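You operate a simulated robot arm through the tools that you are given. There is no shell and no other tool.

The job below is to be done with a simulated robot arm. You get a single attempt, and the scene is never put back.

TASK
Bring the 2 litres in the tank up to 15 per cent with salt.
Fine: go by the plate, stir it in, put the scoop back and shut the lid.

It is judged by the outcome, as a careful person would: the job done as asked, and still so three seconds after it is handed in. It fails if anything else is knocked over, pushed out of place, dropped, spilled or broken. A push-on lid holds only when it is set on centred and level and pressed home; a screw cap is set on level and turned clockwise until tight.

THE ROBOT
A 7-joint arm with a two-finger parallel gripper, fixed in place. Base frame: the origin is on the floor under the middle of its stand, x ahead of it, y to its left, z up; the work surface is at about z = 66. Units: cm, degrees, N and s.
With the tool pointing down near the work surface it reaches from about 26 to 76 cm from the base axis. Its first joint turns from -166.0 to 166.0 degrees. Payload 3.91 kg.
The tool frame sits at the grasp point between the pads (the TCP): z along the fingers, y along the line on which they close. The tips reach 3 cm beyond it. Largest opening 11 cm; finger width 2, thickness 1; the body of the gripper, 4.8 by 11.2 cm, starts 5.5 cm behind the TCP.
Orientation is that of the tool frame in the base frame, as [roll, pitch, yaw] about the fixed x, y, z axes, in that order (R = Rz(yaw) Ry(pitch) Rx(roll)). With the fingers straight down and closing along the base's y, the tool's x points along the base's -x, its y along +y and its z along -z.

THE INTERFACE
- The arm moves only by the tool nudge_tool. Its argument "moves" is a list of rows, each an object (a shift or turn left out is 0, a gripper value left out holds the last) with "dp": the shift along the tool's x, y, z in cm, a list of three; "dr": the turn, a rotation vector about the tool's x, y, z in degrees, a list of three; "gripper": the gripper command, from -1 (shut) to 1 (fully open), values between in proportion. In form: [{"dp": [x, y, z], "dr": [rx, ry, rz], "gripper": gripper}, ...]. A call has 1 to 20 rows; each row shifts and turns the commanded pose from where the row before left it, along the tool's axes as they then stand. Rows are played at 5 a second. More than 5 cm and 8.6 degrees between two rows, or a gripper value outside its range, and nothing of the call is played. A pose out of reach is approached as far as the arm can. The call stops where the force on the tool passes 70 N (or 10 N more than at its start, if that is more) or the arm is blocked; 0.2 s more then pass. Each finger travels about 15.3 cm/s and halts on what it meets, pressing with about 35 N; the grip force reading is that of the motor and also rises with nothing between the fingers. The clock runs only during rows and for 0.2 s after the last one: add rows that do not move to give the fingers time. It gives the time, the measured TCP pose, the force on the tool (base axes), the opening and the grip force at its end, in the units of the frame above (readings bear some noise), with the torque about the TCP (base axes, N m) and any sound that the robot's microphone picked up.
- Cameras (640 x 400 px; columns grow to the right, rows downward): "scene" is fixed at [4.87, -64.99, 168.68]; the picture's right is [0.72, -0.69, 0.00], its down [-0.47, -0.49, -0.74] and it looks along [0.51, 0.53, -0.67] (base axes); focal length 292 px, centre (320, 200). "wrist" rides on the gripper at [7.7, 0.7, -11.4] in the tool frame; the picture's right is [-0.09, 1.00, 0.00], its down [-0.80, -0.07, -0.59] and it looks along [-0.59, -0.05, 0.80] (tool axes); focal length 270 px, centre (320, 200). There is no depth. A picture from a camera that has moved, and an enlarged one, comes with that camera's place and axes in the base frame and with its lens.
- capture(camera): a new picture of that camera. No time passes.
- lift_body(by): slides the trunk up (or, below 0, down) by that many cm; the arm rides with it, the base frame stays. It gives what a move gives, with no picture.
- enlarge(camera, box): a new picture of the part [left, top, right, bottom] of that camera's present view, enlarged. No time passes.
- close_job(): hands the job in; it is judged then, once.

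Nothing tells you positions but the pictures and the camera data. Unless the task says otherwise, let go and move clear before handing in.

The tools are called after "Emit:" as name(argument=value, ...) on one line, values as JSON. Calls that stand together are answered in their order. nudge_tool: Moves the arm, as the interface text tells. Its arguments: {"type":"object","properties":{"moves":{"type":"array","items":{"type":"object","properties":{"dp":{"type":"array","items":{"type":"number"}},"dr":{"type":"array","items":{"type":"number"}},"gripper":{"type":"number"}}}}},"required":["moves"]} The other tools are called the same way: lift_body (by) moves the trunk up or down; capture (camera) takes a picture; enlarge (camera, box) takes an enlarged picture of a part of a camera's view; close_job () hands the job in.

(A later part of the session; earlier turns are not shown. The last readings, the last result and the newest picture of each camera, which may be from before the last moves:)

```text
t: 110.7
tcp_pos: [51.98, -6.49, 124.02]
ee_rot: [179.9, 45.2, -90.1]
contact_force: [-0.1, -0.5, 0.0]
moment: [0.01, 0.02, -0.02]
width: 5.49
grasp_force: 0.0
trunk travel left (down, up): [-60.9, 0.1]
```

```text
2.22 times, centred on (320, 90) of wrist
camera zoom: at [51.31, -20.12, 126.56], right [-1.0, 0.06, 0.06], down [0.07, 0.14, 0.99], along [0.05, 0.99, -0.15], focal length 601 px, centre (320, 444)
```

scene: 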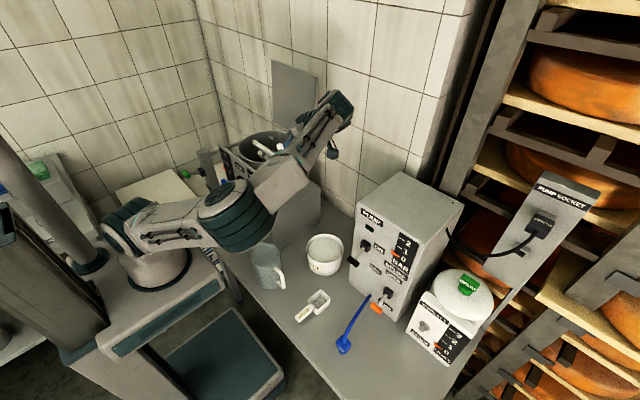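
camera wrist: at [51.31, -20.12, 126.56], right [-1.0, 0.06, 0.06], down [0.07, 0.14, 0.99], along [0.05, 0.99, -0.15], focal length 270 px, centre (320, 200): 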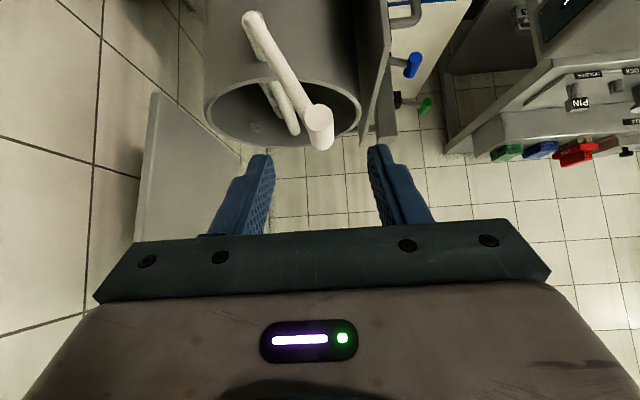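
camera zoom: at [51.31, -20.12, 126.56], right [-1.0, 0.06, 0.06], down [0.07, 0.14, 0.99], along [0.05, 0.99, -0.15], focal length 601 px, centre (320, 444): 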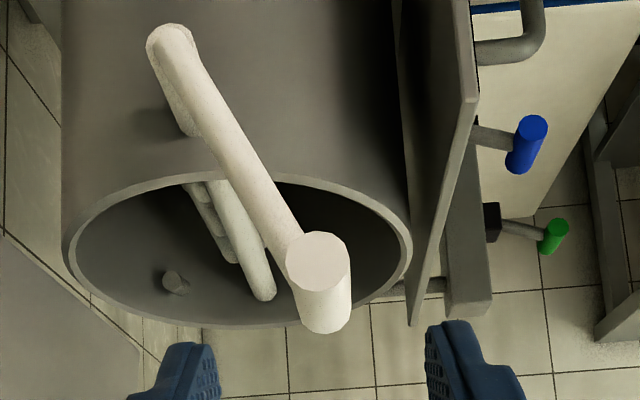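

Now I have a clean side view: grip end centre (52.0, -0.9, 117.4), radius about 1.05, length about 4 cm. I'll advance along the finger direction to straddle the grip and close on it.

Emit:
nudge_tool(moves=[{"dp": [0, 0, 2.0]}, {"dp": [0, 0, 2.0]}, {"dp": [0, 0, 2.0]}, {"dp": [0, 0, 1.9]}, {"dp": [0, 0, 0]}])

Emit:
capture(camera="wrist")

Emit:
enlarge(camera="wrist", box=[210, 60, 430, 240])

```text
t: 111.9
tcp_pos: [51.95, -0.92, 118.56]
ee_rot: [-179.9, 45.1, -90.1]
contact_force: [0.5, 0.0, 0.5]
moment: [0.02, 0.0, 0.02]
width: 5.49
grasp_force: 0.1
trunk travel left (down, up): [-60.9, 0.1]
```

```text
taken
camera wrist: at [51.38, -14.45, 121.06], right [-1.0, 0.06, 0.06], down [0.07, 0.14, 0.99], along [0.05, 0.99, -0.15], focal length 270 px, centre (320, 200)
```

wrist: 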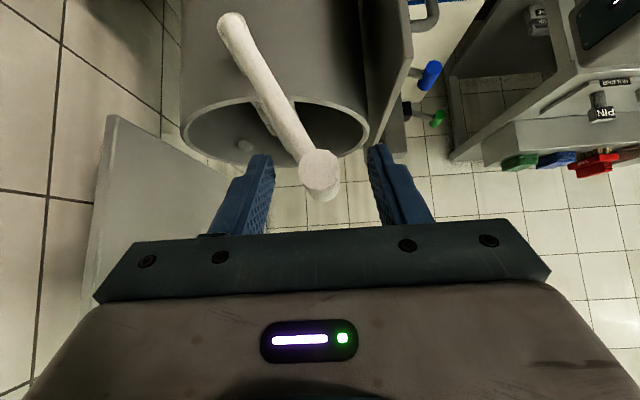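

```text
2.22 times, centred on (320, 150) of wrist
camera zoom: at [51.38, -14.45, 121.06], right [-1.0, 0.06, 0.06], down [0.07, 0.14, 0.99], along [0.05, 0.99, -0.15], focal length 601 px, centre (320, 311)
```

zoom: 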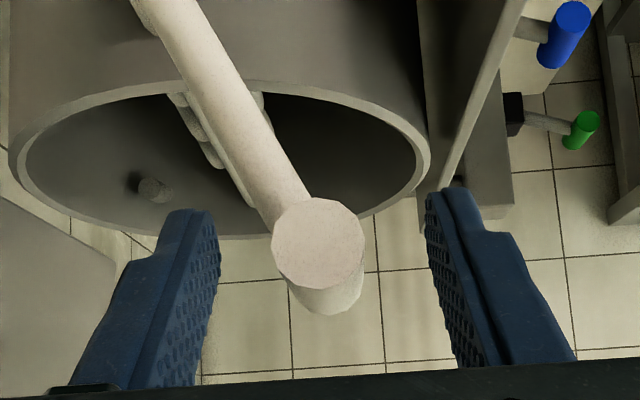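

Emit:
nudge_tool(moves=[{"gripper": -0.5}, {"gripper": -1.0}, {"dp": [0, 0, 0]}, {"dp": [0, 0, 0]}])

Emit:
enlarge(camera="wrist", box=[210, 0, 430, 240])

```text
t: 112.9
tcp_pos: [52.05, -0.94, 118.43]
ee_rot: [180.0, 45.2, -90.1]
contact_force: [-0.4, 0.4, -0.7]
moment: [0.22, -0.02, 0.0]
width: 2.13
grasp_force: 44.6
trunk travel left (down, up): [-60.9, 0.1]
```

```text
1.67 times, centred on (320, 120) of wrist
camera zoom: at [51.39, -14.46, 121.07], right [-1.0, 0.06, 0.06], down [0.07, 0.14, 0.99], along [0.05, 0.99, -0.15], focal length 450 px, centre (320, 333)
```

zoom: 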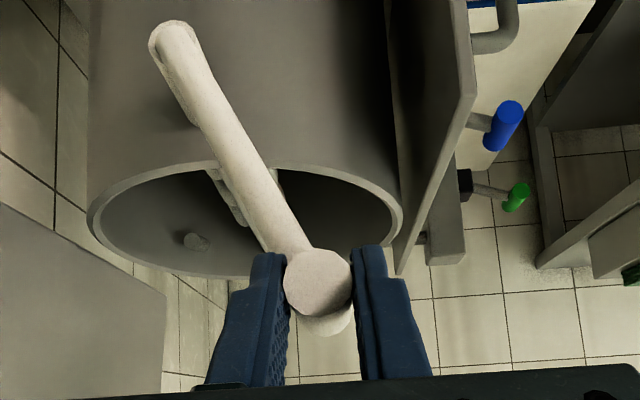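

The grip is held (2.1 cm). I'll start turning the crank in small steps over the top, checking the force.

Emit:
nudge_tool(moves=[{"dp": [-0.23, -0.82, -0.23]}, {"dp": [-0.23, -0.82, -0.23]}, {"dp": [-0.154, -0.853, -0.154]}, {"dp": [-0.154, -0.853, -0.154]}, {"dp": [0, 0, 0]}])

Emit:
enlarge(camera="wrist", box=[210, 0, 430, 240])

```text
t: 114.1
tcp_pos: [55.39, -0.86, 119.54]
ee_rot: [-179.9, 45.1, -90.0]
contact_force: [-2.4, -1.6, 7.6]
moment: [-0.22, 0.11, 0.12]
width: 2.13
grasp_force: 45.1
trunk travel left (down, up): [-60.9, 0.1]
```

```text
1.67 times, centred on (320, 120) of wrist
camera zoom: at [54.71, -14.47, 122.17], right [-1.0, 0.06, 0.06], down [0.07, 0.14, 0.99], along [0.05, 0.99, -0.15], focal length 450 px, centre (320, 333)
```

zoom: 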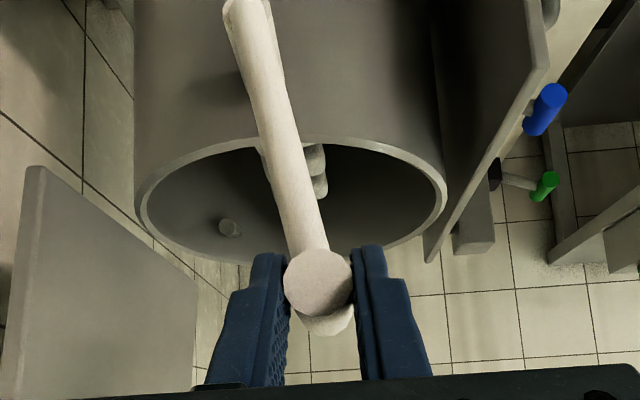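

Emit:
nudge_tool(moves=[{"dp": [-0.146, -1.749, -0.146]}, {"dp": [0.017, -1.76, 0.017]}, {"dp": [0.178, -1.743, 0.178]}, {"dp": [0.338, -1.694, 0.338]}, {"dp": [0, 0, 0]}])

Emit:
enlarge(camera="wrist", box=[210, 0, 430, 240])

Emit:
capture(camera="scene")

```text
t: 115.3
tcp_pos: [62.37, -0.83, 118.9]
ee_rot: [-180.0, 45.1, -90.2]
contact_force: [0.3, -1.2, -1.1]
moment: [-0.02, -0.01, 0.01]
width: 2.14
grasp_force: 45.2
trunk travel left (down, up): [-60.9, 0.1]
```

```text
1.67 times, centred on (320, 120) of wrist
camera zoom: at [61.74, -14.45, 121.5], right [-1.0, 0.06, 0.06], down [0.07, 0.14, 0.99], along [0.05, 0.99, -0.15], focal length 450 px, centre (320, 333)
```

zoom: 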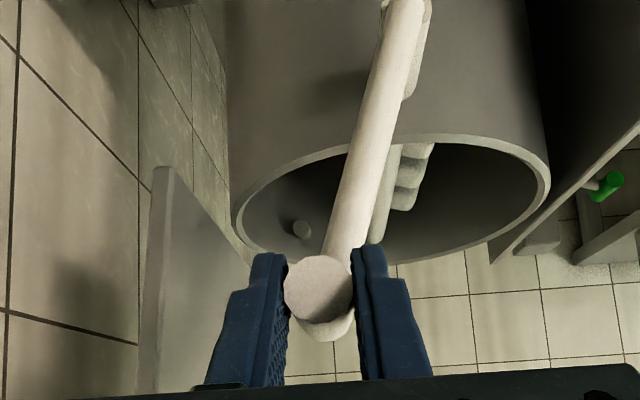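

```text
taken
```

scene: 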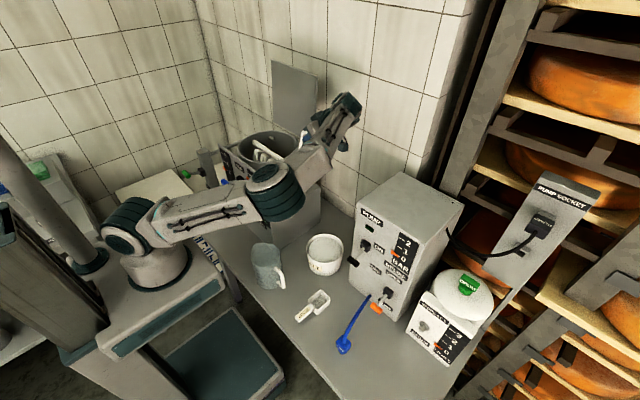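

It turns smoothly with low force. I'll continue over the back in short groups, watching the elbow.

Emit:
nudge_tool(moves=[{"dp": [0.491, -1.618, 0.491]}, {"dp": [0.636, -1.513, 0.636]}, {"dp": [0.771, -1.382, 0.771]}, {"dp": [0.892, -1.229, 0.892]}, {"dp": [0.997, -1.054, 0.997]}, {"dp": [0, 0, 0]}])

Emit:
capture(camera="scene")

```text
t: 116.0
tcp_pos: [64.01, -0.83, 118.22]
ee_rot: [179.2, 45.4, -89.1]
contact_force: [-70.7, -13.9, 23.8]
moment: [-0.51, 0.75, -0.02]
width: 2.24
grasp_force: 44.6
trunk travel left (down, up): [-60.9, 0.1]
stopped in row 3: the force on the tool passed its limit at 72 N (the readings are from after the stop); the commanded pose is now the measured one
```

```text
taken
```

scene: 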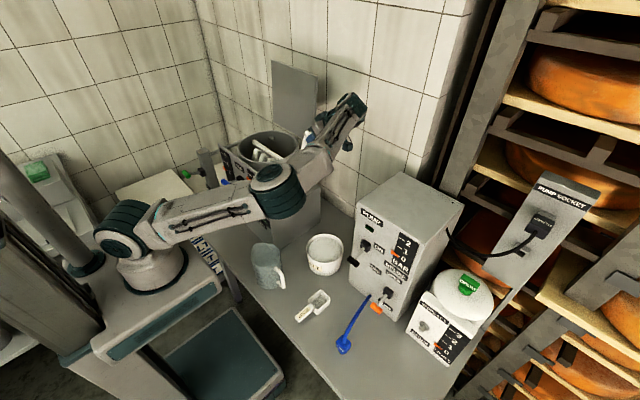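

The crank met resistance at about 63°. In the last view the lower fingertip was rubbing against the crank's arm, so that is the likely cause. I'll back off a little, shift the fingers outwards along the grip and re-grip.

Emit:
nudge_tool(moves=[{"dp": [-0.25, 0.8, -0.25]}, {"dp": [-0.2, 0.7, -0.2]}, {"dp": [0, 0, 0]}])

Emit:
enlarge(camera="wrist", box=[240, 60, 400, 220])

```text
t: 116.8
tcp_pos: [63.78, -0.83, 118.26]
ee_rot: [179.8, 45.5, -89.6]
contact_force: [-3.9, -11.2, 24.6]
moment: [-0.14, -0.06, -0.28]
width: 2.15
grasp_force: 45.2
trunk travel left (down, up): [-60.9, 0.1]
```

```text
2.50 times, centred on (320, 140) of wrist
camera zoom: at [63.28, -14.41, 120.78], right [-1.0, 0.05, 0.06], down [0.07, 0.14, 0.99], along [0.04, 0.99, -0.14], focal length 676 px, centre (320, 350)
```

zoom: 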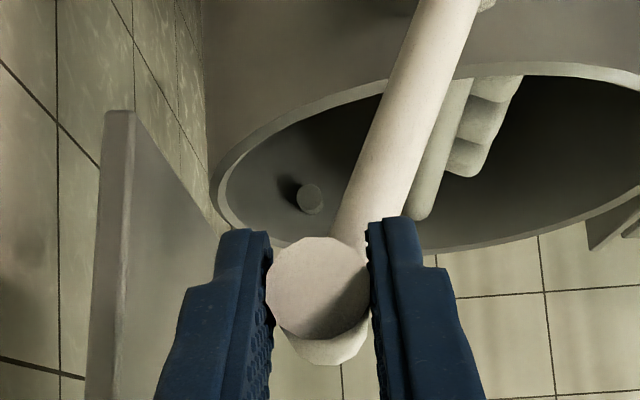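

Emit:
nudge_tool(moves=[{"gripper": -0.4}, {"dp": [0, 0, 0]}, {"dp": [0, 0, -0.5]}, {"dp": [0, 0, -0.5]}, {"dp": [0, 0, 0]}])

Emit:
enlarge(camera="wrist", box=[210, 0, 430, 240])

```text
t: 118.0
tcp_pos: [63.97, -1.41, 118.67]
ee_rot: [179.3, 45.3, -89.8]
contact_force: [0.1, 0.4, -0.2]
moment: [-0.02, 0.05, 0.02]
width: 3.3
grasp_force: 0.1
trunk travel left (down, up): [-60.9, 0.1]
```

```text
1.67 times, centred on (320, 120) of wrist
camera zoom: at [63.54, -14.97, 121.21], right [-1.0, 0.05, 0.07], down [0.08, 0.14, 0.99], along [0.04, 0.99, -0.15], focal length 450 px, centre (320, 333)
```

zoom: 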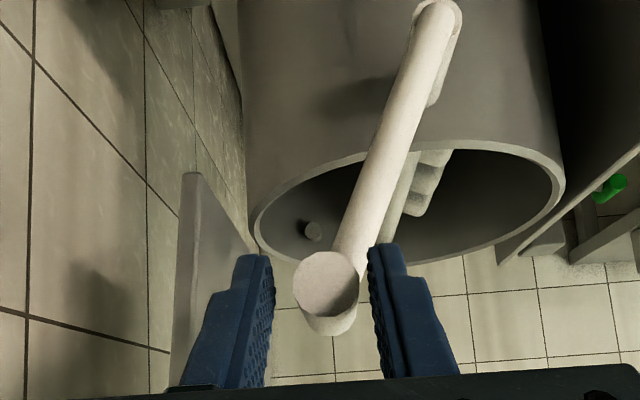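

The grip centre is now at (63.8, 117.5), so the circle geometry is right. The two end angles are symmetric about vertical (115° and 64°), so this may be a rocking lever with stops. I'll re-grip, now clear of the arm, and press on gently to find out.

Emit:
nudge_tool(moves=[{"gripper": -1.0}, {"dp": [0, 0, 0]}, {"dp": [0.15, -0.4, 0.15]}, {"dp": [0.15, -0.4, 0.15]}, {"dp": [0, 0, 0]}])

Emit:
enlarge(camera="wrist", box=[210, 0, 430, 240])

```text
t: 119.2
tcp_pos: [63.92, -1.48, 118.65]
ee_rot: [179.3, 45.2, -89.3]
contact_force: [-51.0, -4.6, -2.4]
moment: [0.78, 0.55, -0.02]
width: 2.13
grasp_force: 44.8
trunk travel left (down, up): [-60.9, 0.1]
```

```text
1.67 times, centred on (320, 120) of wrist
camera zoom: at [63.6, -14.96, 121.18], right [-1.0, 0.04, 0.07], down [0.08, 0.14, 0.99], along [0.03, 0.99, -0.15], focal length 450 px, centre (320, 333)
```

zoom: 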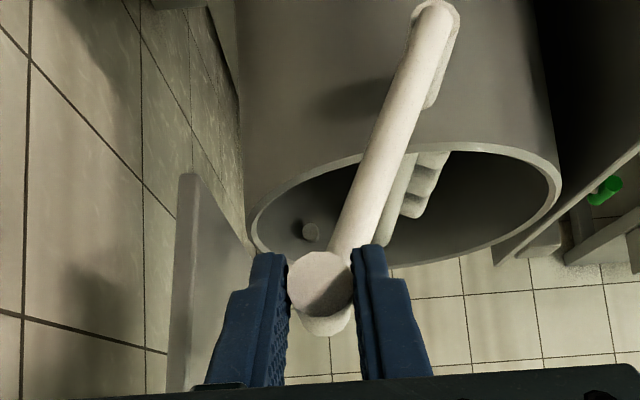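

That is a hard stop, so this is a rocking lever swinging between about 64° and 115°. I'll rock it back to its first position and then to and fro.

Emit:
nudge_tool(moves=[{"dp": [-0.3, 0.8, -0.3]}, {"dp": [-0.479, 1.638, -0.479]}, {"dp": [-0.324, 1.713, -0.324]}, {"dp": [-0.162, 1.757, -0.162]}, {"dp": [0.001, 1.772, 0.001]}, {"dp": [0.165, 1.756, 0.165]}, {"dp": [0.326, 1.713, 0.326]}, {"dp": [0.14, 0.5, 0.14]}, {"dp": [0, 0, 0]}])

Emit:
enlarge(camera="wrist", box=[210, 0, 430, 240])

Emit:
capture(camera="scene")

```text
t: 121.2
tcp_pos: [53.13, -1.45, 119.16]
ee_rot: [179.3, 45.4, -89.7]
contact_force: [0.9, 6.2, 2.2]
moment: [0.2, -0.2, -0.58]
width: 2.12
grasp_force: 44.8
trunk travel left (down, up): [-60.9, 0.1]
```

```text
1.67 times, centred on (320, 120) of wrist
camera zoom: at [52.7, -15.02, 121.78], right [-1.0, 0.05, 0.07], down [0.08, 0.14, 0.99], along [0.04, 0.99, -0.15], focal length 450 px, centre (320, 333)
```

zoom: 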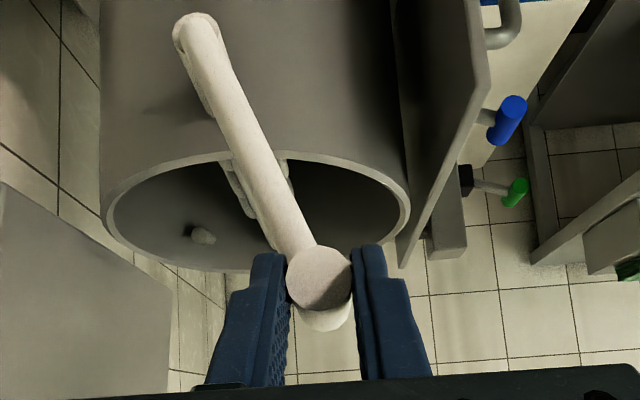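

```text
taken
```

scene: 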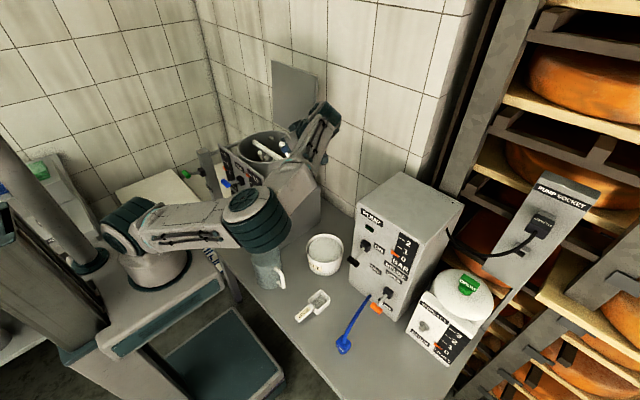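

Emit:
enlarge(camera="scene", box=[200, 140, 300, 290])

```text
2.67 times, centred on (250, 215) of scene
camera zoom: at [4.87, -64.99, 168.68], right [0.72, -0.69, 0.0], down [-0.47, -0.49, -0.74], along [0.51, 0.53, -0.67], focal length 778 px, centre (507, 160)
```

zoom: 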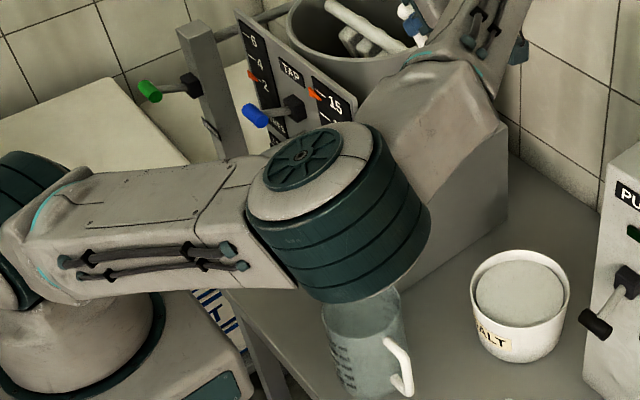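

Emit:
enlarge(camera="scene", box=[225, 145, 275, 185])

```text
10.00 times, centred on (250, 165) of scene
camera zoom: at [4.87, -64.99, 168.68], right [0.72, -0.69, 0.0], down [-0.47, -0.49, -0.74], along [0.51, 0.53, -0.67], focal length 2917 px, centre (1020, 550)
```

zoom: 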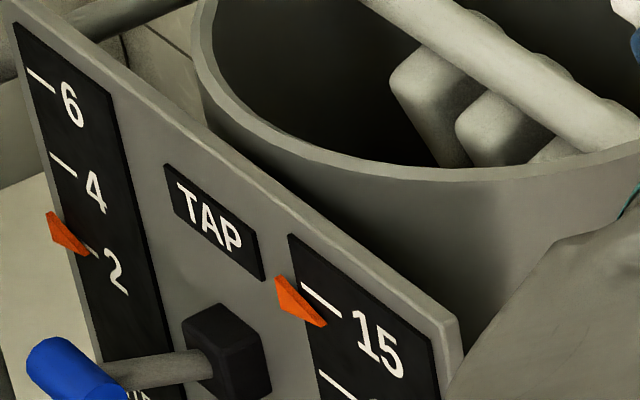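

The pointer has moved up to about 14, just short of the 15 mark, so stirring is working and needs more. I'll rock the lever to and fro again.

Emit:
nudge_tool(moves=[{"dp": [-0.14, -0.5, -0.14]}, {"dp": [-0.326, -1.713, -0.326]}, {"dp": [-0.165, -1.756, -0.165]}, {"dp": [-0.001, -1.772, -0.001]}, {"dp": [0.162, -1.757, 0.162]}, {"dp": [0.324, -1.713, 0.324]}, {"dp": [0.25, -0.9, 0.25]}, {"dp": [0, 0, 0]}, {"dp": [-0.25, 0.9, -0.25]}, {"dp": [-0.324, 1.713, -0.324]}, {"dp": [-0.162, 1.757, -0.162]}, {"dp": [0.001, 1.772, 0.001]}, {"dp": [0.165, 1.756, 0.165]}, {"dp": [0.326, 1.713, 0.326]}, {"dp": [0.14, 0.5, 0.14]}, {"dp": [0, 0, 0]}])

Emit:
enlarge(camera="scene", box=[225, 145, 275, 185])

Emit:
capture(camera="wrist")

Emit:
capture(camera="scene")

```text
t: 124.6
tcp_pos: [53.2, -1.51, 119.21]
ee_rot: [179.3, 45.3, -89.9]
contact_force: [1.1, 1.2, 1.2]
moment: [0.23, -0.24, -0.56]
width: 2.13
grasp_force: 44.4
trunk travel left (down, up): [-60.9, 0.1]
```

```text
10.00 times, centred on (250, 165) of scene
camera zoom: at [4.87, -64.99, 168.68], right [0.72, -0.69, 0.0], down [-0.47, -0.49, -0.74], along [0.51, 0.53, -0.67], focal length 2917 px, centre (1020, 550)
```

zoom: 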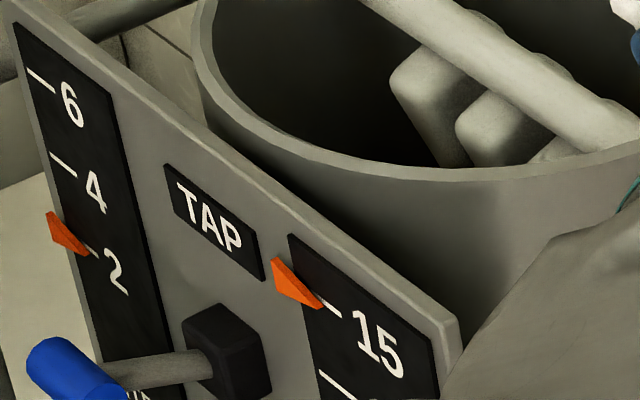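

```text
taken
camera wrist: at [52.67, -15.05, 121.74], right [-1.0, 0.05, 0.07], down [0.08, 0.14, 0.99], along [0.04, 0.99, -0.15], focal length 270 px, centre (320, 200)
```

wrist: 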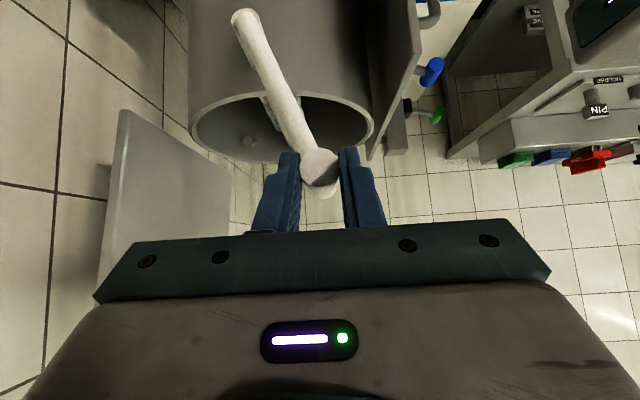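

```text
taken
```

scene: 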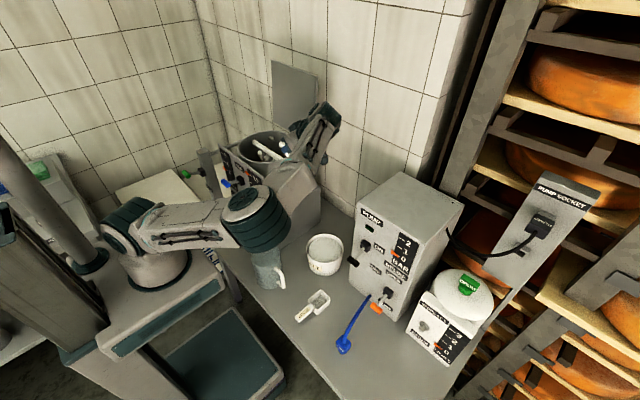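

The pointer now sits on the 15 mark. I'll give it one more full rock to be sure it's mixed in, ending back at the lever's starting position.

Emit:
nudge_tool(moves=[{"dp": [-0.14, -0.5, -0.14]}, {"dp": [-0.326, -1.713, -0.326]}, {"dp": [-0.165, -1.756, -0.165]}, {"dp": [-0.001, -1.772, -0.001]}, {"dp": [0.162, -1.757, 0.162]}, {"dp": [0.324, -1.713, 0.324]}, {"dp": [0.25, -0.9, 0.25]}, {"dp": [0, 0, 0]}, {"dp": [-0.25, 0.9, -0.25]}, {"dp": [-0.324, 1.713, -0.324]}, {"dp": [-0.162, 1.757, -0.162]}, {"dp": [0.001, 1.772, 0.001]}, {"dp": [0.165, 1.756, 0.165]}, {"dp": [0.326, 1.713, 0.326]}, {"dp": [0.14, 0.5, 0.14]}, {"dp": [0.14, 0.5, 0.14]}, {"dp": [0.1, 0.3, 0.1]}, {"dp": [0, 0, 0]}])

Emit:
enlarge(camera="scene", box=[225, 145, 275, 185])

Emit:
enlarge(camera="wrist", box=[210, 0, 430, 240])

```text
t: 128.4
tcp_pos: [52.15, -1.47, 118.92]
ee_rot: [179.2, 45.3, -89.8]
contact_force: [1.5, 1.5, -0.1]
moment: [0.41, -0.16, -0.63]
width: 2.13
grasp_force: 45.3
trunk travel left (down, up): [-60.9, 0.1]
```

```text
10.00 times, centred on (250, 165) of scene
camera zoom: at [4.87, -64.99, 168.68], right [0.72, -0.69, 0.0], down [-0.47, -0.49, -0.74], along [0.51, 0.53, -0.67], focal length 2917 px, centre (1020, 550)
```

zoom: 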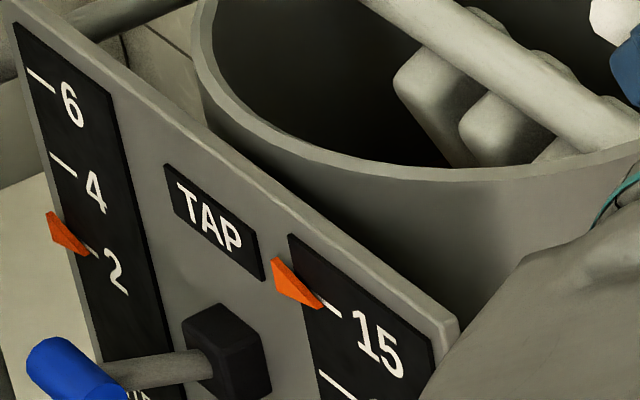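

```text
1.67 times, centred on (320, 120) of wrist
camera zoom: at [51.84, -15.01, 121.43], right [-1.0, 0.05, 0.07], down [0.08, 0.14, 0.99], along [0.04, 0.99, -0.15], focal length 450 px, centre (320, 333)
```

zoom: 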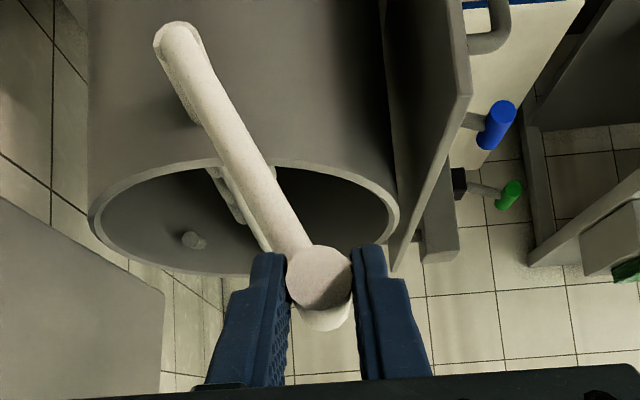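

The gauge is steady at 15 and the lever is back at its start angle. I'll let go and withdraw along the finger direction.

Emit:
nudge_tool(moves=[{"gripper": -0.4}, {"gripper": 0.0}, {"dp": [0, 0, 0]}, {"dp": [0, 0, -2.0]}, {"dp": [0, 0, -2.0]}, {"dp": [0, 0, -2.0]}, {"dp": [0, 0, -2.0]}, {"dp": [0, 0, 0]}])

Emit:
capture(camera="wrist")

Emit:
capture(camera="scene")

```text
t: 130.2
tcp_pos: [52.45, -7.2, 124.57]
ee_rot: [179.4, 45.3, -89.8]
contact_force: [-0.4, 0.7, 0.3]
moment: [-0.04, 0.02, 0.01]
width: 5.51
grasp_force: 0.1
trunk travel left (down, up): [-60.9, 0.1]
```

```text
taken
camera wrist: at [51.97, -20.78, 127.1], right [-1.0, 0.05, 0.07], down [0.08, 0.14, 0.99], along [0.04, 0.99, -0.15], focal length 270 px, centre (320, 200)
```

wrist: 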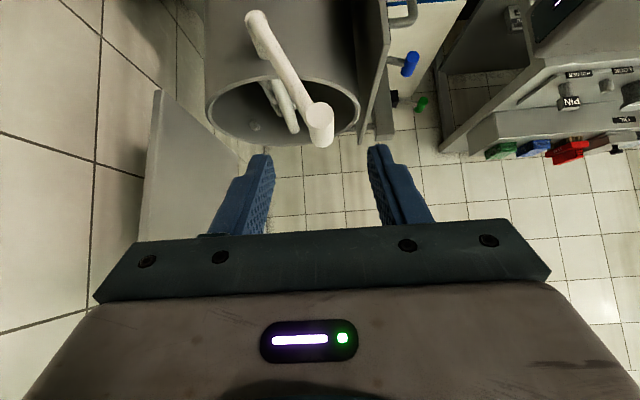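

```text
taken
```

scene: 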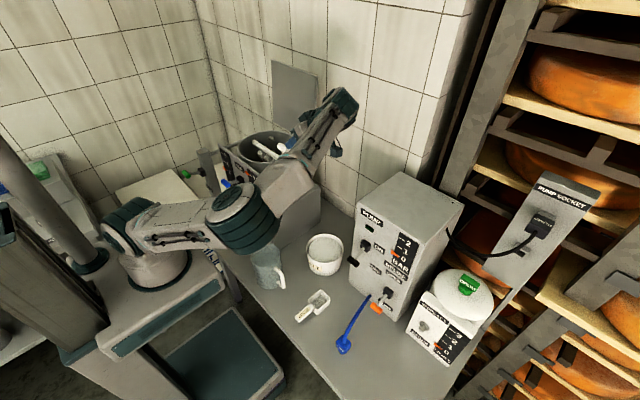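

The lever stays put. I'll flatten the hand and move out beside the open lid, staying above the crank and pump.

Emit:
nudge_tool(moves=[{"dr": [0, -6.75, 0], "gripper": -0.27}, {"dr": [0, -6.75, 0]}, {"dr": [0, -6.75, 0]}, {"dr": [0, -6.75, 0]}, {"dp": [0.273, -2.757, 0.314]}, {"dp": [0.273, -2.757, 0.314]}, {"dp": [0.273, -2.757, 0.314]}, {"dp": [0.273, -2.757, 0.314]}, {"dp": [0, 0, 0]}])

Emit:
capture(camera="scene")

Emit:
capture(camera="wrist")

```text
t: 132.2
tcp_pos: [63.47, -6.3, 123.05]
ee_rot: [178.4, 72.3, -90.8]
contact_force: [0.6, -0.7, 0.1]
moment: [-0.01, -0.02, 0.02]
width: 4.03
grasp_force: 0.2
trunk travel left (down, up): [-60.9, 0.1]
```

```text
taken
```

scene: 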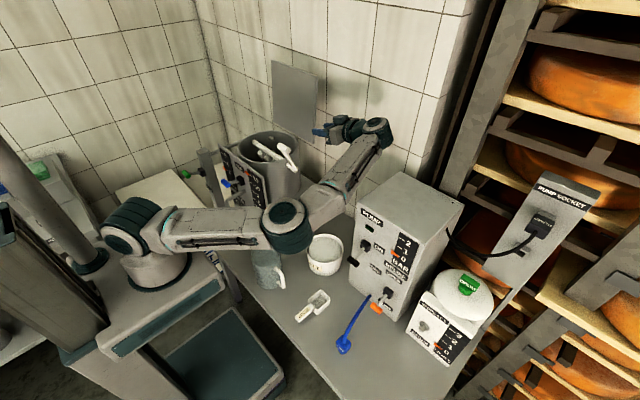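

```text
taken
camera wrist: at [62.92, -19.51, 119.17], right [-1.0, 0.01, 0.09], down [0.08, -0.32, 0.94], along [0.04, 0.95, 0.32], focal length 270 px, centre (320, 200)
```

wrist: 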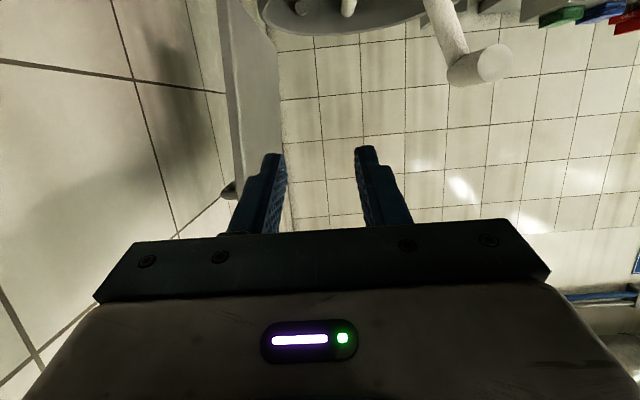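

While the panel is unobstructed I'll read the gauge and display.

Emit:
enlarge(camera="scene", box=[225, 145, 305, 215])

Emit:
enlarge(camera="wrist", box=[180, 0, 400, 240])

```text
5.71 times, centred on (265, 180) of scene
camera zoom: at [4.87, -64.99, 168.68], right [0.72, -0.69, 0.0], down [-0.47, -0.49, -0.74], along [0.51, 0.53, -0.67], focal length 1667 px, centre (634, 314)
```

zoom: 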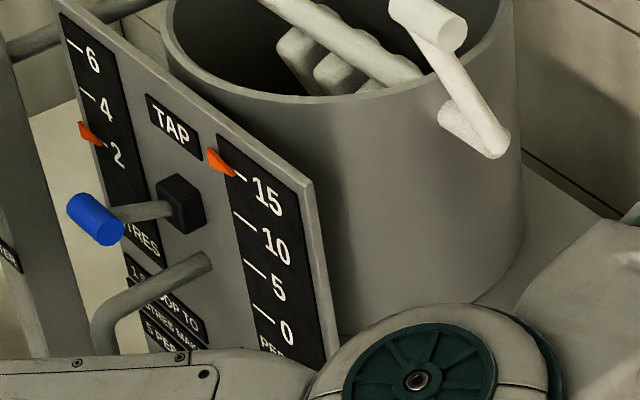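

```text
1.67 times, centred on (290, 120) of wrist
camera zoom: at [62.92, -19.51, 119.17], right [-1.0, 0.01, 0.09], down [0.08, -0.32, 0.94], along [0.04, 0.95, 0.32], focal length 450 px, centre (370, 333)
```

zoom: 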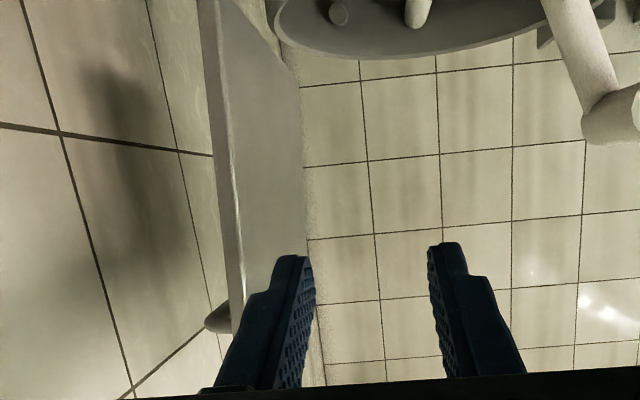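

The gauge reads 15 with the litres still at 2. The open lid stands at about 95°, with its edge at x≈71–72. I'll bring the open fingers beside its right edge.

Emit:
nudge_tool(moves=[{"dp": [1.03, -1.64, 1.73]}, {"dp": [1.03, -1.64, 1.73]}, {"dp": [1.03, -1.64, 1.73]}, {"dp": [1.03, -1.64, 1.73]}, {"dp": [1.03, -1.64, 1.73]}, {"dp": [0, 0, 0]}])

Emit:
capture(camera="wrist")

Emit:
capture(camera="scene")

```text
t: 133.6
tcp_pos: [71.31, 0.51, 115.39]
ee_rot: [178.4, 72.3, -90.8]
contact_force: [-0.5, 0.6, -0.5]
moment: [0.0, 0.0, 0.03]
width: 4.01
grasp_force: 0.1
trunk travel left (down, up): [-60.9, 0.1]
```

```text
taken
camera wrist: at [70.92, -12.77, 111.56], right [-1.0, 0.01, 0.09], down [0.08, -0.32, 0.94], along [0.04, 0.95, 0.32], focal length 270 px, centre (320, 200)
```

wrist: 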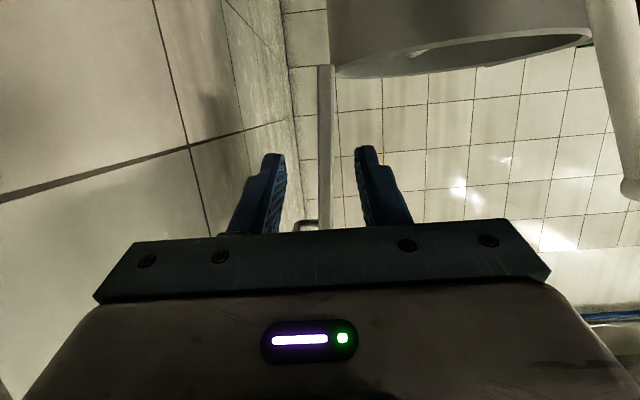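

```text
taken
```

scene: 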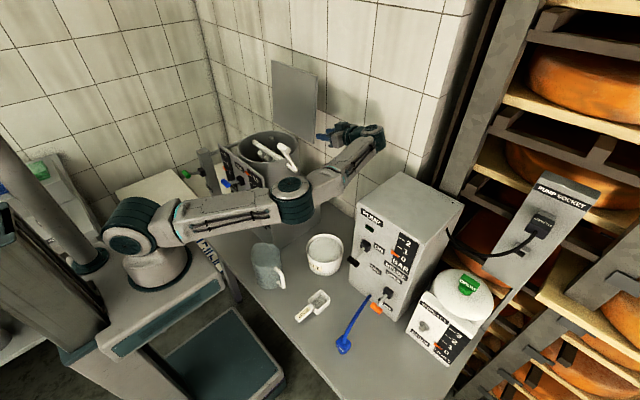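

The lid's edge is centred between the fingers. I'll move in to straddle it by about 1 cm, then narrow the gap.

Emit:
nudge_tool(moves=[{"dp": [-0.537, -0.02, 1.683]}, {"dp": [-0.537, -0.02, 1.683]}, {"dp": [-0.537, -0.02, 1.683]}, {"dp": [0, 0, 0]}, {"gripper": -0.5}, {"dp": [0, 0, 0]}])

Emit:
enlarge(camera="wrist", box=[210, 0, 430, 240])

```text
t: 135.0
tcp_pos: [71.38, 5.78, 115.49]
ee_rot: [178.3, 72.3, -90.8]
contact_force: [-0.1, -0.1, 0.3]
moment: [-0.01, 0.02, -0.02]
width: 2.75
grasp_force: 0.1
trunk travel left (down, up): [-60.9, 0.1]
```

```text
1.67 times, centred on (320, 120) of wrist
camera zoom: at [70.94, -7.45, 111.56], right [-1.0, 0.01, 0.09], down [0.08, -0.32, 0.94], along [0.04, 0.95, 0.32], focal length 450 px, centre (320, 333)
```

zoom: 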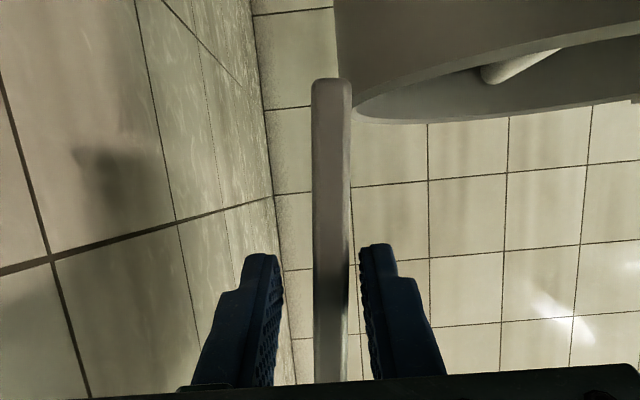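

The lid is held loosely between the fingers. I'll swing it forwards off its stop in small steps along the hinge arc.

Emit:
nudge_tool(moves=[{"dp": [0.008, 0.468, 0.003], "dr": [1.215, 0.05, -3.81]}, {"dp": [0.008, 0.468, 0.003], "dr": [1.215, 0.05, -3.81]}, {"dp": [0.008, 0.468, 0.003], "dr": [1.215, 0.05, -3.81]}, {"dp": [0, 0, 0]}])

Emit:
enlarge(camera="wrist", box=[210, 0, 430, 240])

Emit:
capture(camera="scene")

```text
t: 136.0
tcp_pos: [70.06, 5.73, 115.19]
ee_rot: [-146.4, 68.8, -57.5]
contact_force: [1.6, 0.0, -0.9]
moment: [0.02, -0.03, -0.01]
width: 2.81
grasp_force: 0.1
trunk travel left (down, up): [-60.9, 0.1]
```

```text
1.67 times, centred on (320, 120) of wrist
camera zoom: at [70.39, -7.5, 111.36], right [-0.99, 0.01, -0.12], down [-0.12, -0.32, 0.94], along [-0.02, 0.95, 0.32], focal length 450 px, centre (320, 333)
```

zoom: 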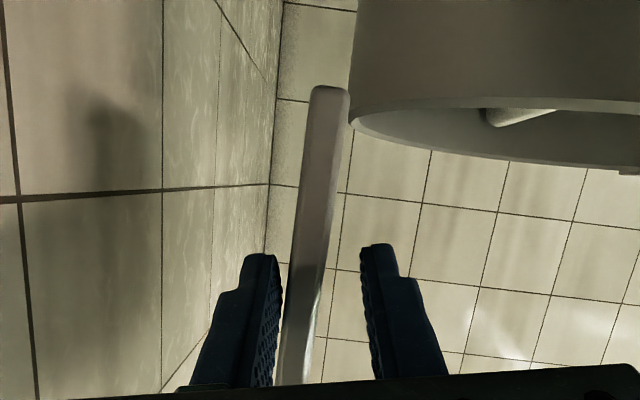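

```text
taken
```

scene: 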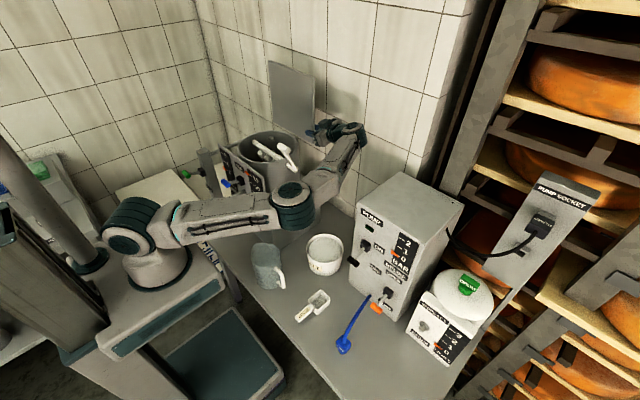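

The back finger is pushing the lid forward as intended. I'll continue.

Emit:
nudge_tool(moves=[{"dp": [0.008, 0.468, 0.003], "dr": [1.215, 0.05, -3.81]}, {"dp": [0.008, 0.468, 0.003], "dr": [1.215, 0.05, -3.81]}, {"dp": [0.008, 0.468, 0.003], "dr": [1.215, 0.05, -3.81]}, {"dp": [0.008, 0.468, 0.003], "dr": [1.215, 0.05, -3.81]}, {"dp": [0, 0, 0]}])

Emit:
enlarge(camera="wrist", box=[210, 0, 430, 240])

Emit:
capture(camera="scene")

```text
t: 137.2
tcp_pos: [68.3, 5.75, 114.68]
ee_rot: [-120.7, 57.4, -34.3]
contact_force: [1.0, 0.2, -0.1]
moment: [0.02, 0.0, 0.0]
width: 2.85
grasp_force: 1.3
trunk travel left (down, up): [-60.9, 0.1]
```

```text
1.67 times, centred on (320, 120) of wrist
camera zoom: at [69.71, -7.51, 110.99], right [-0.92, 0.01, -0.39], down [-0.37, -0.32, 0.87], along [-0.11, 0.95, 0.3], focal length 450 px, centre (320, 333)
```

zoom: 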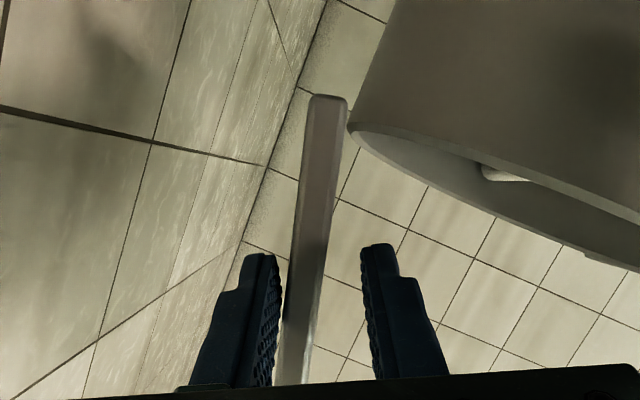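

```text
taken
```

scene: 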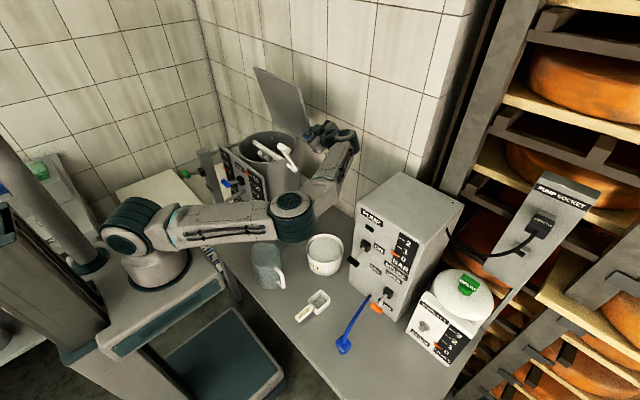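

The lid follows under control. I'll carry on down in groups.

Emit:
nudge_tool(moves=[{"dp": [0.012, 0.702, 0.004], "dr": [1.82, 0.075, -5.72]}, {"dp": [0.012, 0.702, 0.004], "dr": [1.82, 0.075, -5.72]}, {"dp": [0.012, 0.702, 0.004], "dr": [1.82, 0.075, -5.72]}, {"dp": [0, 0, 0]}])

Emit:
enlarge(camera="wrist", box=[210, 0, 430, 240])

Emit:
capture(camera="scene")

```text
t: 138.2
tcp_pos: [66.47, 5.72, 113.47]
ee_rot: [-107.3, 41.6, -24.1]
contact_force: [0.4, -0.2, 0.8]
moment: [0.05, 0.02, -0.01]
width: 2.81
grasp_force: 0.4
trunk travel left (down, up): [-60.9, 0.1]
```

```text
1.67 times, centred on (320, 120) of wrist
camera zoom: at [69.03, -7.55, 110.37], right [-0.76, 0.01, -0.65], down [-0.62, -0.32, 0.71], along [-0.2, 0.95, 0.25], focal length 450 px, centre (320, 333)
```

zoom: 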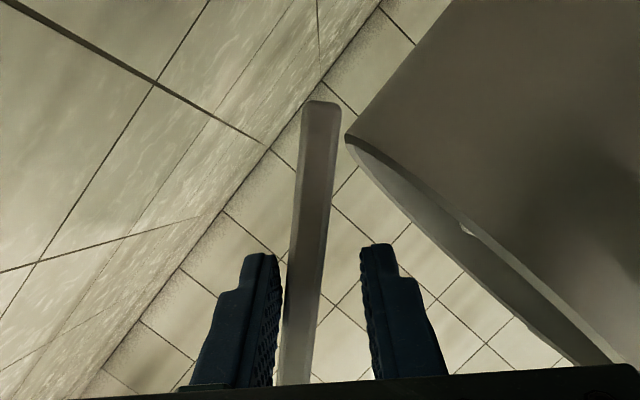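

```text
taken
```

scene: 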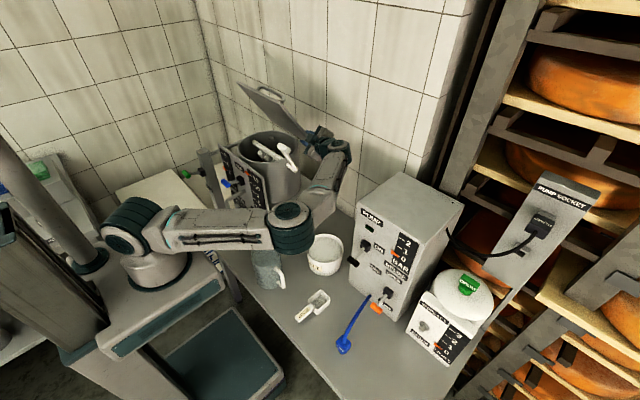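

Emit:
nudge_tool(moves=[{"dp": [0.012, 0.702, 0.004], "dr": [1.82, 0.075, -5.72]}, {"dp": [0.012, 0.702, 0.004], "dr": [1.82, 0.075, -5.72]}, {"dp": [0.012, 0.702, 0.004], "dr": [1.82, 0.075, -5.72]}, {"dp": [0, 0, 0]}])

Emit:
enlarge(camera="wrist", box=[210, 0, 430, 240])

Emit:
enlarge(camera="scene", box=[200, 80, 400, 220])

```text
t: 139.2
tcp_pos: [65.18, 5.67, 111.84]
ee_rot: [-99.3, 24.8, -19.6]
contact_force: [1.6, -1.0, 2.3]
moment: [0.03, 0.01, -0.07]
width: 2.85
grasp_force: 0.7
trunk travel left (down, up): [-60.9, 0.1]
```

```text
1.67 times, centred on (320, 120) of wrist
camera zoom: at [68.54, -7.59, 109.62], right [-0.52, 0.01, -0.86], down [-0.81, -0.32, 0.49], along [-0.27, 0.95, 0.18], focal length 450 px, centre (320, 333)
```

zoom: 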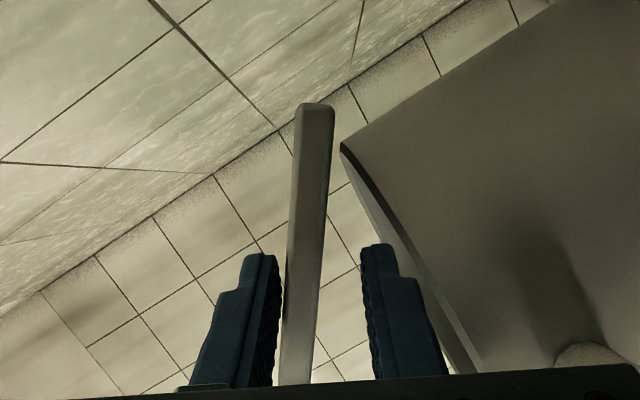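

```text
2.86 times, centred on (300, 150) of scene
camera zoom: at [4.87, -64.99, 168.68], right [0.72, -0.69, 0.0], down [-0.47, -0.49, -0.74], along [0.51, 0.53, -0.67], focal length 834 px, centre (377, 343)
```

zoom: 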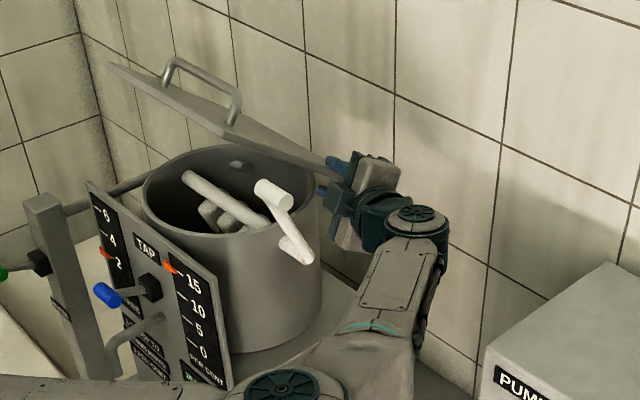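

Coming down nicely at about 28°. I'll continue towards closed.

Emit:
nudge_tool(moves=[{"dp": [0.012, 0.702, 0.004], "dr": [1.82, 0.075, -5.72]}, {"dp": [0.012, 0.702, 0.004], "dr": [1.82, 0.075, -5.72]}, {"dp": [0.012, 0.702, 0.004], "dr": [1.82, 0.075, -5.72]}, {"dp": [0, 0, 0]}])

Emit:
enlarge(camera="wrist", box=[210, 0, 430, 240])

Emit:
enlarge(camera="scene", box=[200, 80, 400, 220])

```text
t: 140.2
tcp_pos: [64.67, 5.75, 115.84]
ee_rot: [-95.3, 8.9, -18.0]
contact_force: [-5.9, -3.0, -35.0]
moment: [-0.79, 2.34, 0.81]
width: 3.7
grasp_force: 45.3
out of reach, approached as far as the arm can: row 2, 3
trunk travel left (down, up): [-60.9, 0.1]
```

```text
1.67 times, centred on (320, 120) of wrist
camera zoom: at [68.4, -7.49, 114.87], right [-0.26, -0.01, -0.97], down [-0.92, -0.32, 0.25], along [-0.31, 0.95, 0.07], focal length 450 px, centre (320, 333)
```

zoom: 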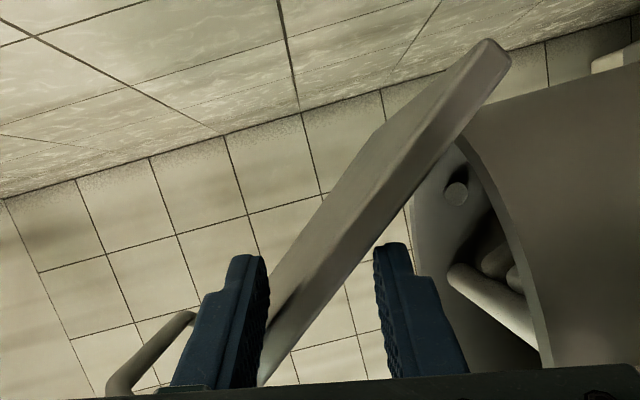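

```text
2.86 times, centred on (300, 150) of scene
camera zoom: at [4.87, -64.99, 168.68], right [0.72, -0.69, 0.0], down [-0.47, -0.49, -0.74], along [0.51, 0.53, -0.67], focal length 834 px, centre (377, 343)
```

zoom: 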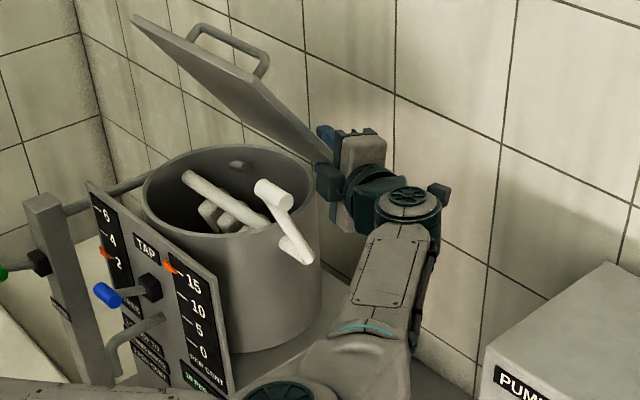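

The last two rows went out of reach and the hand rose, lifting the lid again to about 45° and twisting it in the fingers. I'll reverse those two rows straight away to relieve it.

Emit:
nudge_tool(moves=[{"dp": [0.07, -0.6985, 0.022], "dr": [-1.82, -0.075, 5.72]}, {"dp": [0.07, -0.6985, 0.022], "dr": [-1.82, -0.075, 5.72]}, {"dp": [0, 0, 0]}, {"dp": [0, 0, 0]}])

Emit:
enlarge(camera="wrist", box=[210, 0, 430, 240])

Emit:
enlarge(camera="scene", box=[200, 80, 400, 220])

```text
t: 141.2
tcp_pos: [65.13, 5.69, 116.89]
ee_rot: [-97.7, 19.7, -19.0]
contact_force: [-4.7, -3.3, -41.6]
moment: [-1.04, 2.46, 0.64]
width: 3.36
grasp_force: 44.9
trunk travel left (down, up): [-60.9, 0.1]
```

```text
1.67 times, centred on (320, 120) of wrist
camera zoom: at [68.67, -7.57, 115.13], right [-0.44, 0.01, -0.9], down [-0.85, -0.32, 0.41], along [-0.28, 0.95, 0.15], focal length 450 px, centre (320, 333)
```

zoom: 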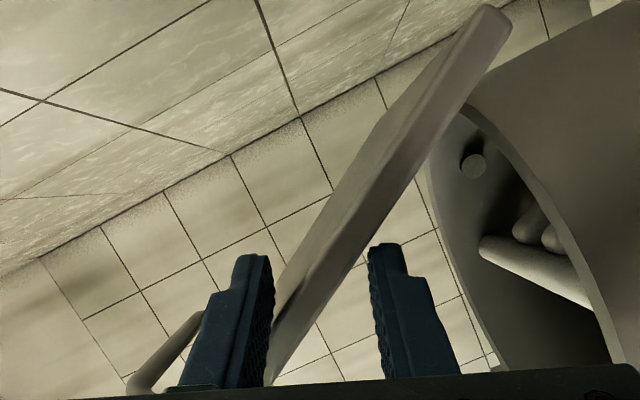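

```text
2.86 times, centred on (300, 150) of scene
camera zoom: at [4.87, -64.99, 168.68], right [0.72, -0.69, 0.0], down [-0.47, -0.49, -0.74], along [0.51, 0.53, -0.67], focal length 834 px, centre (377, 343)
```

zoom: 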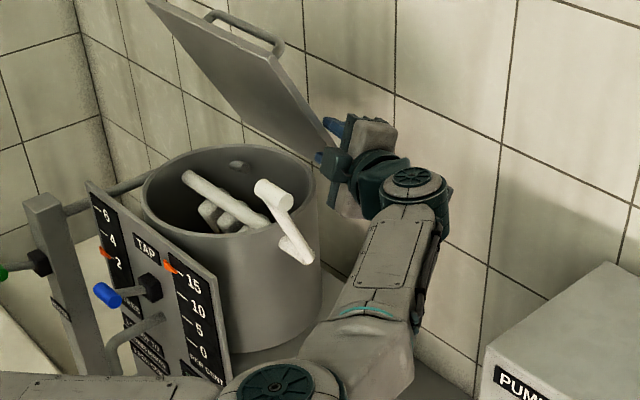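

The lid is now at about 54° while the fingers are still tilted at 20°, so they're wedged. I'll rotate the hand in place to line up with the lid and relieve the force.

Emit:
nudge_tool(moves=[{"dr": [-2.43, -0.1, 7.62]}, {"dr": [-2.43, -0.1, 7.62]}, {"dr": [-2.43, -0.1, 7.62]}, {"dp": [0, 0, 0]}])

Emit:
enlarge(camera="wrist", box=[210, 0, 430, 240])

```text
t: 142.2
tcp_pos: [64.95, 5.82, 117.72]
ee_rot: [-107.3, 41.7, -24.0]
contact_force: [1.7, 0.5, 0.8]
moment: [0.0, 0.0, -0.04]
width: 2.75
grasp_force: 0.2
trunk travel left (down, up): [-60.9, 0.1]
```

```text
1.67 times, centred on (320, 120) of wrist
camera zoom: at [67.39, -7.42, 114.65], right [-0.76, 0.01, -0.65], down [-0.62, -0.32, 0.71], along [-0.2, 0.95, 0.25], focal length 450 px, centre (320, 333)
```

zoom: 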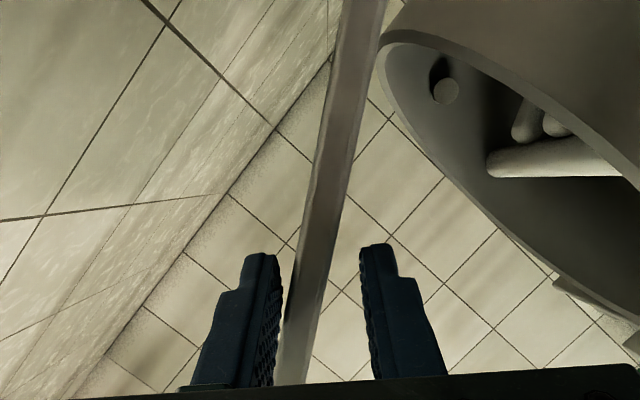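

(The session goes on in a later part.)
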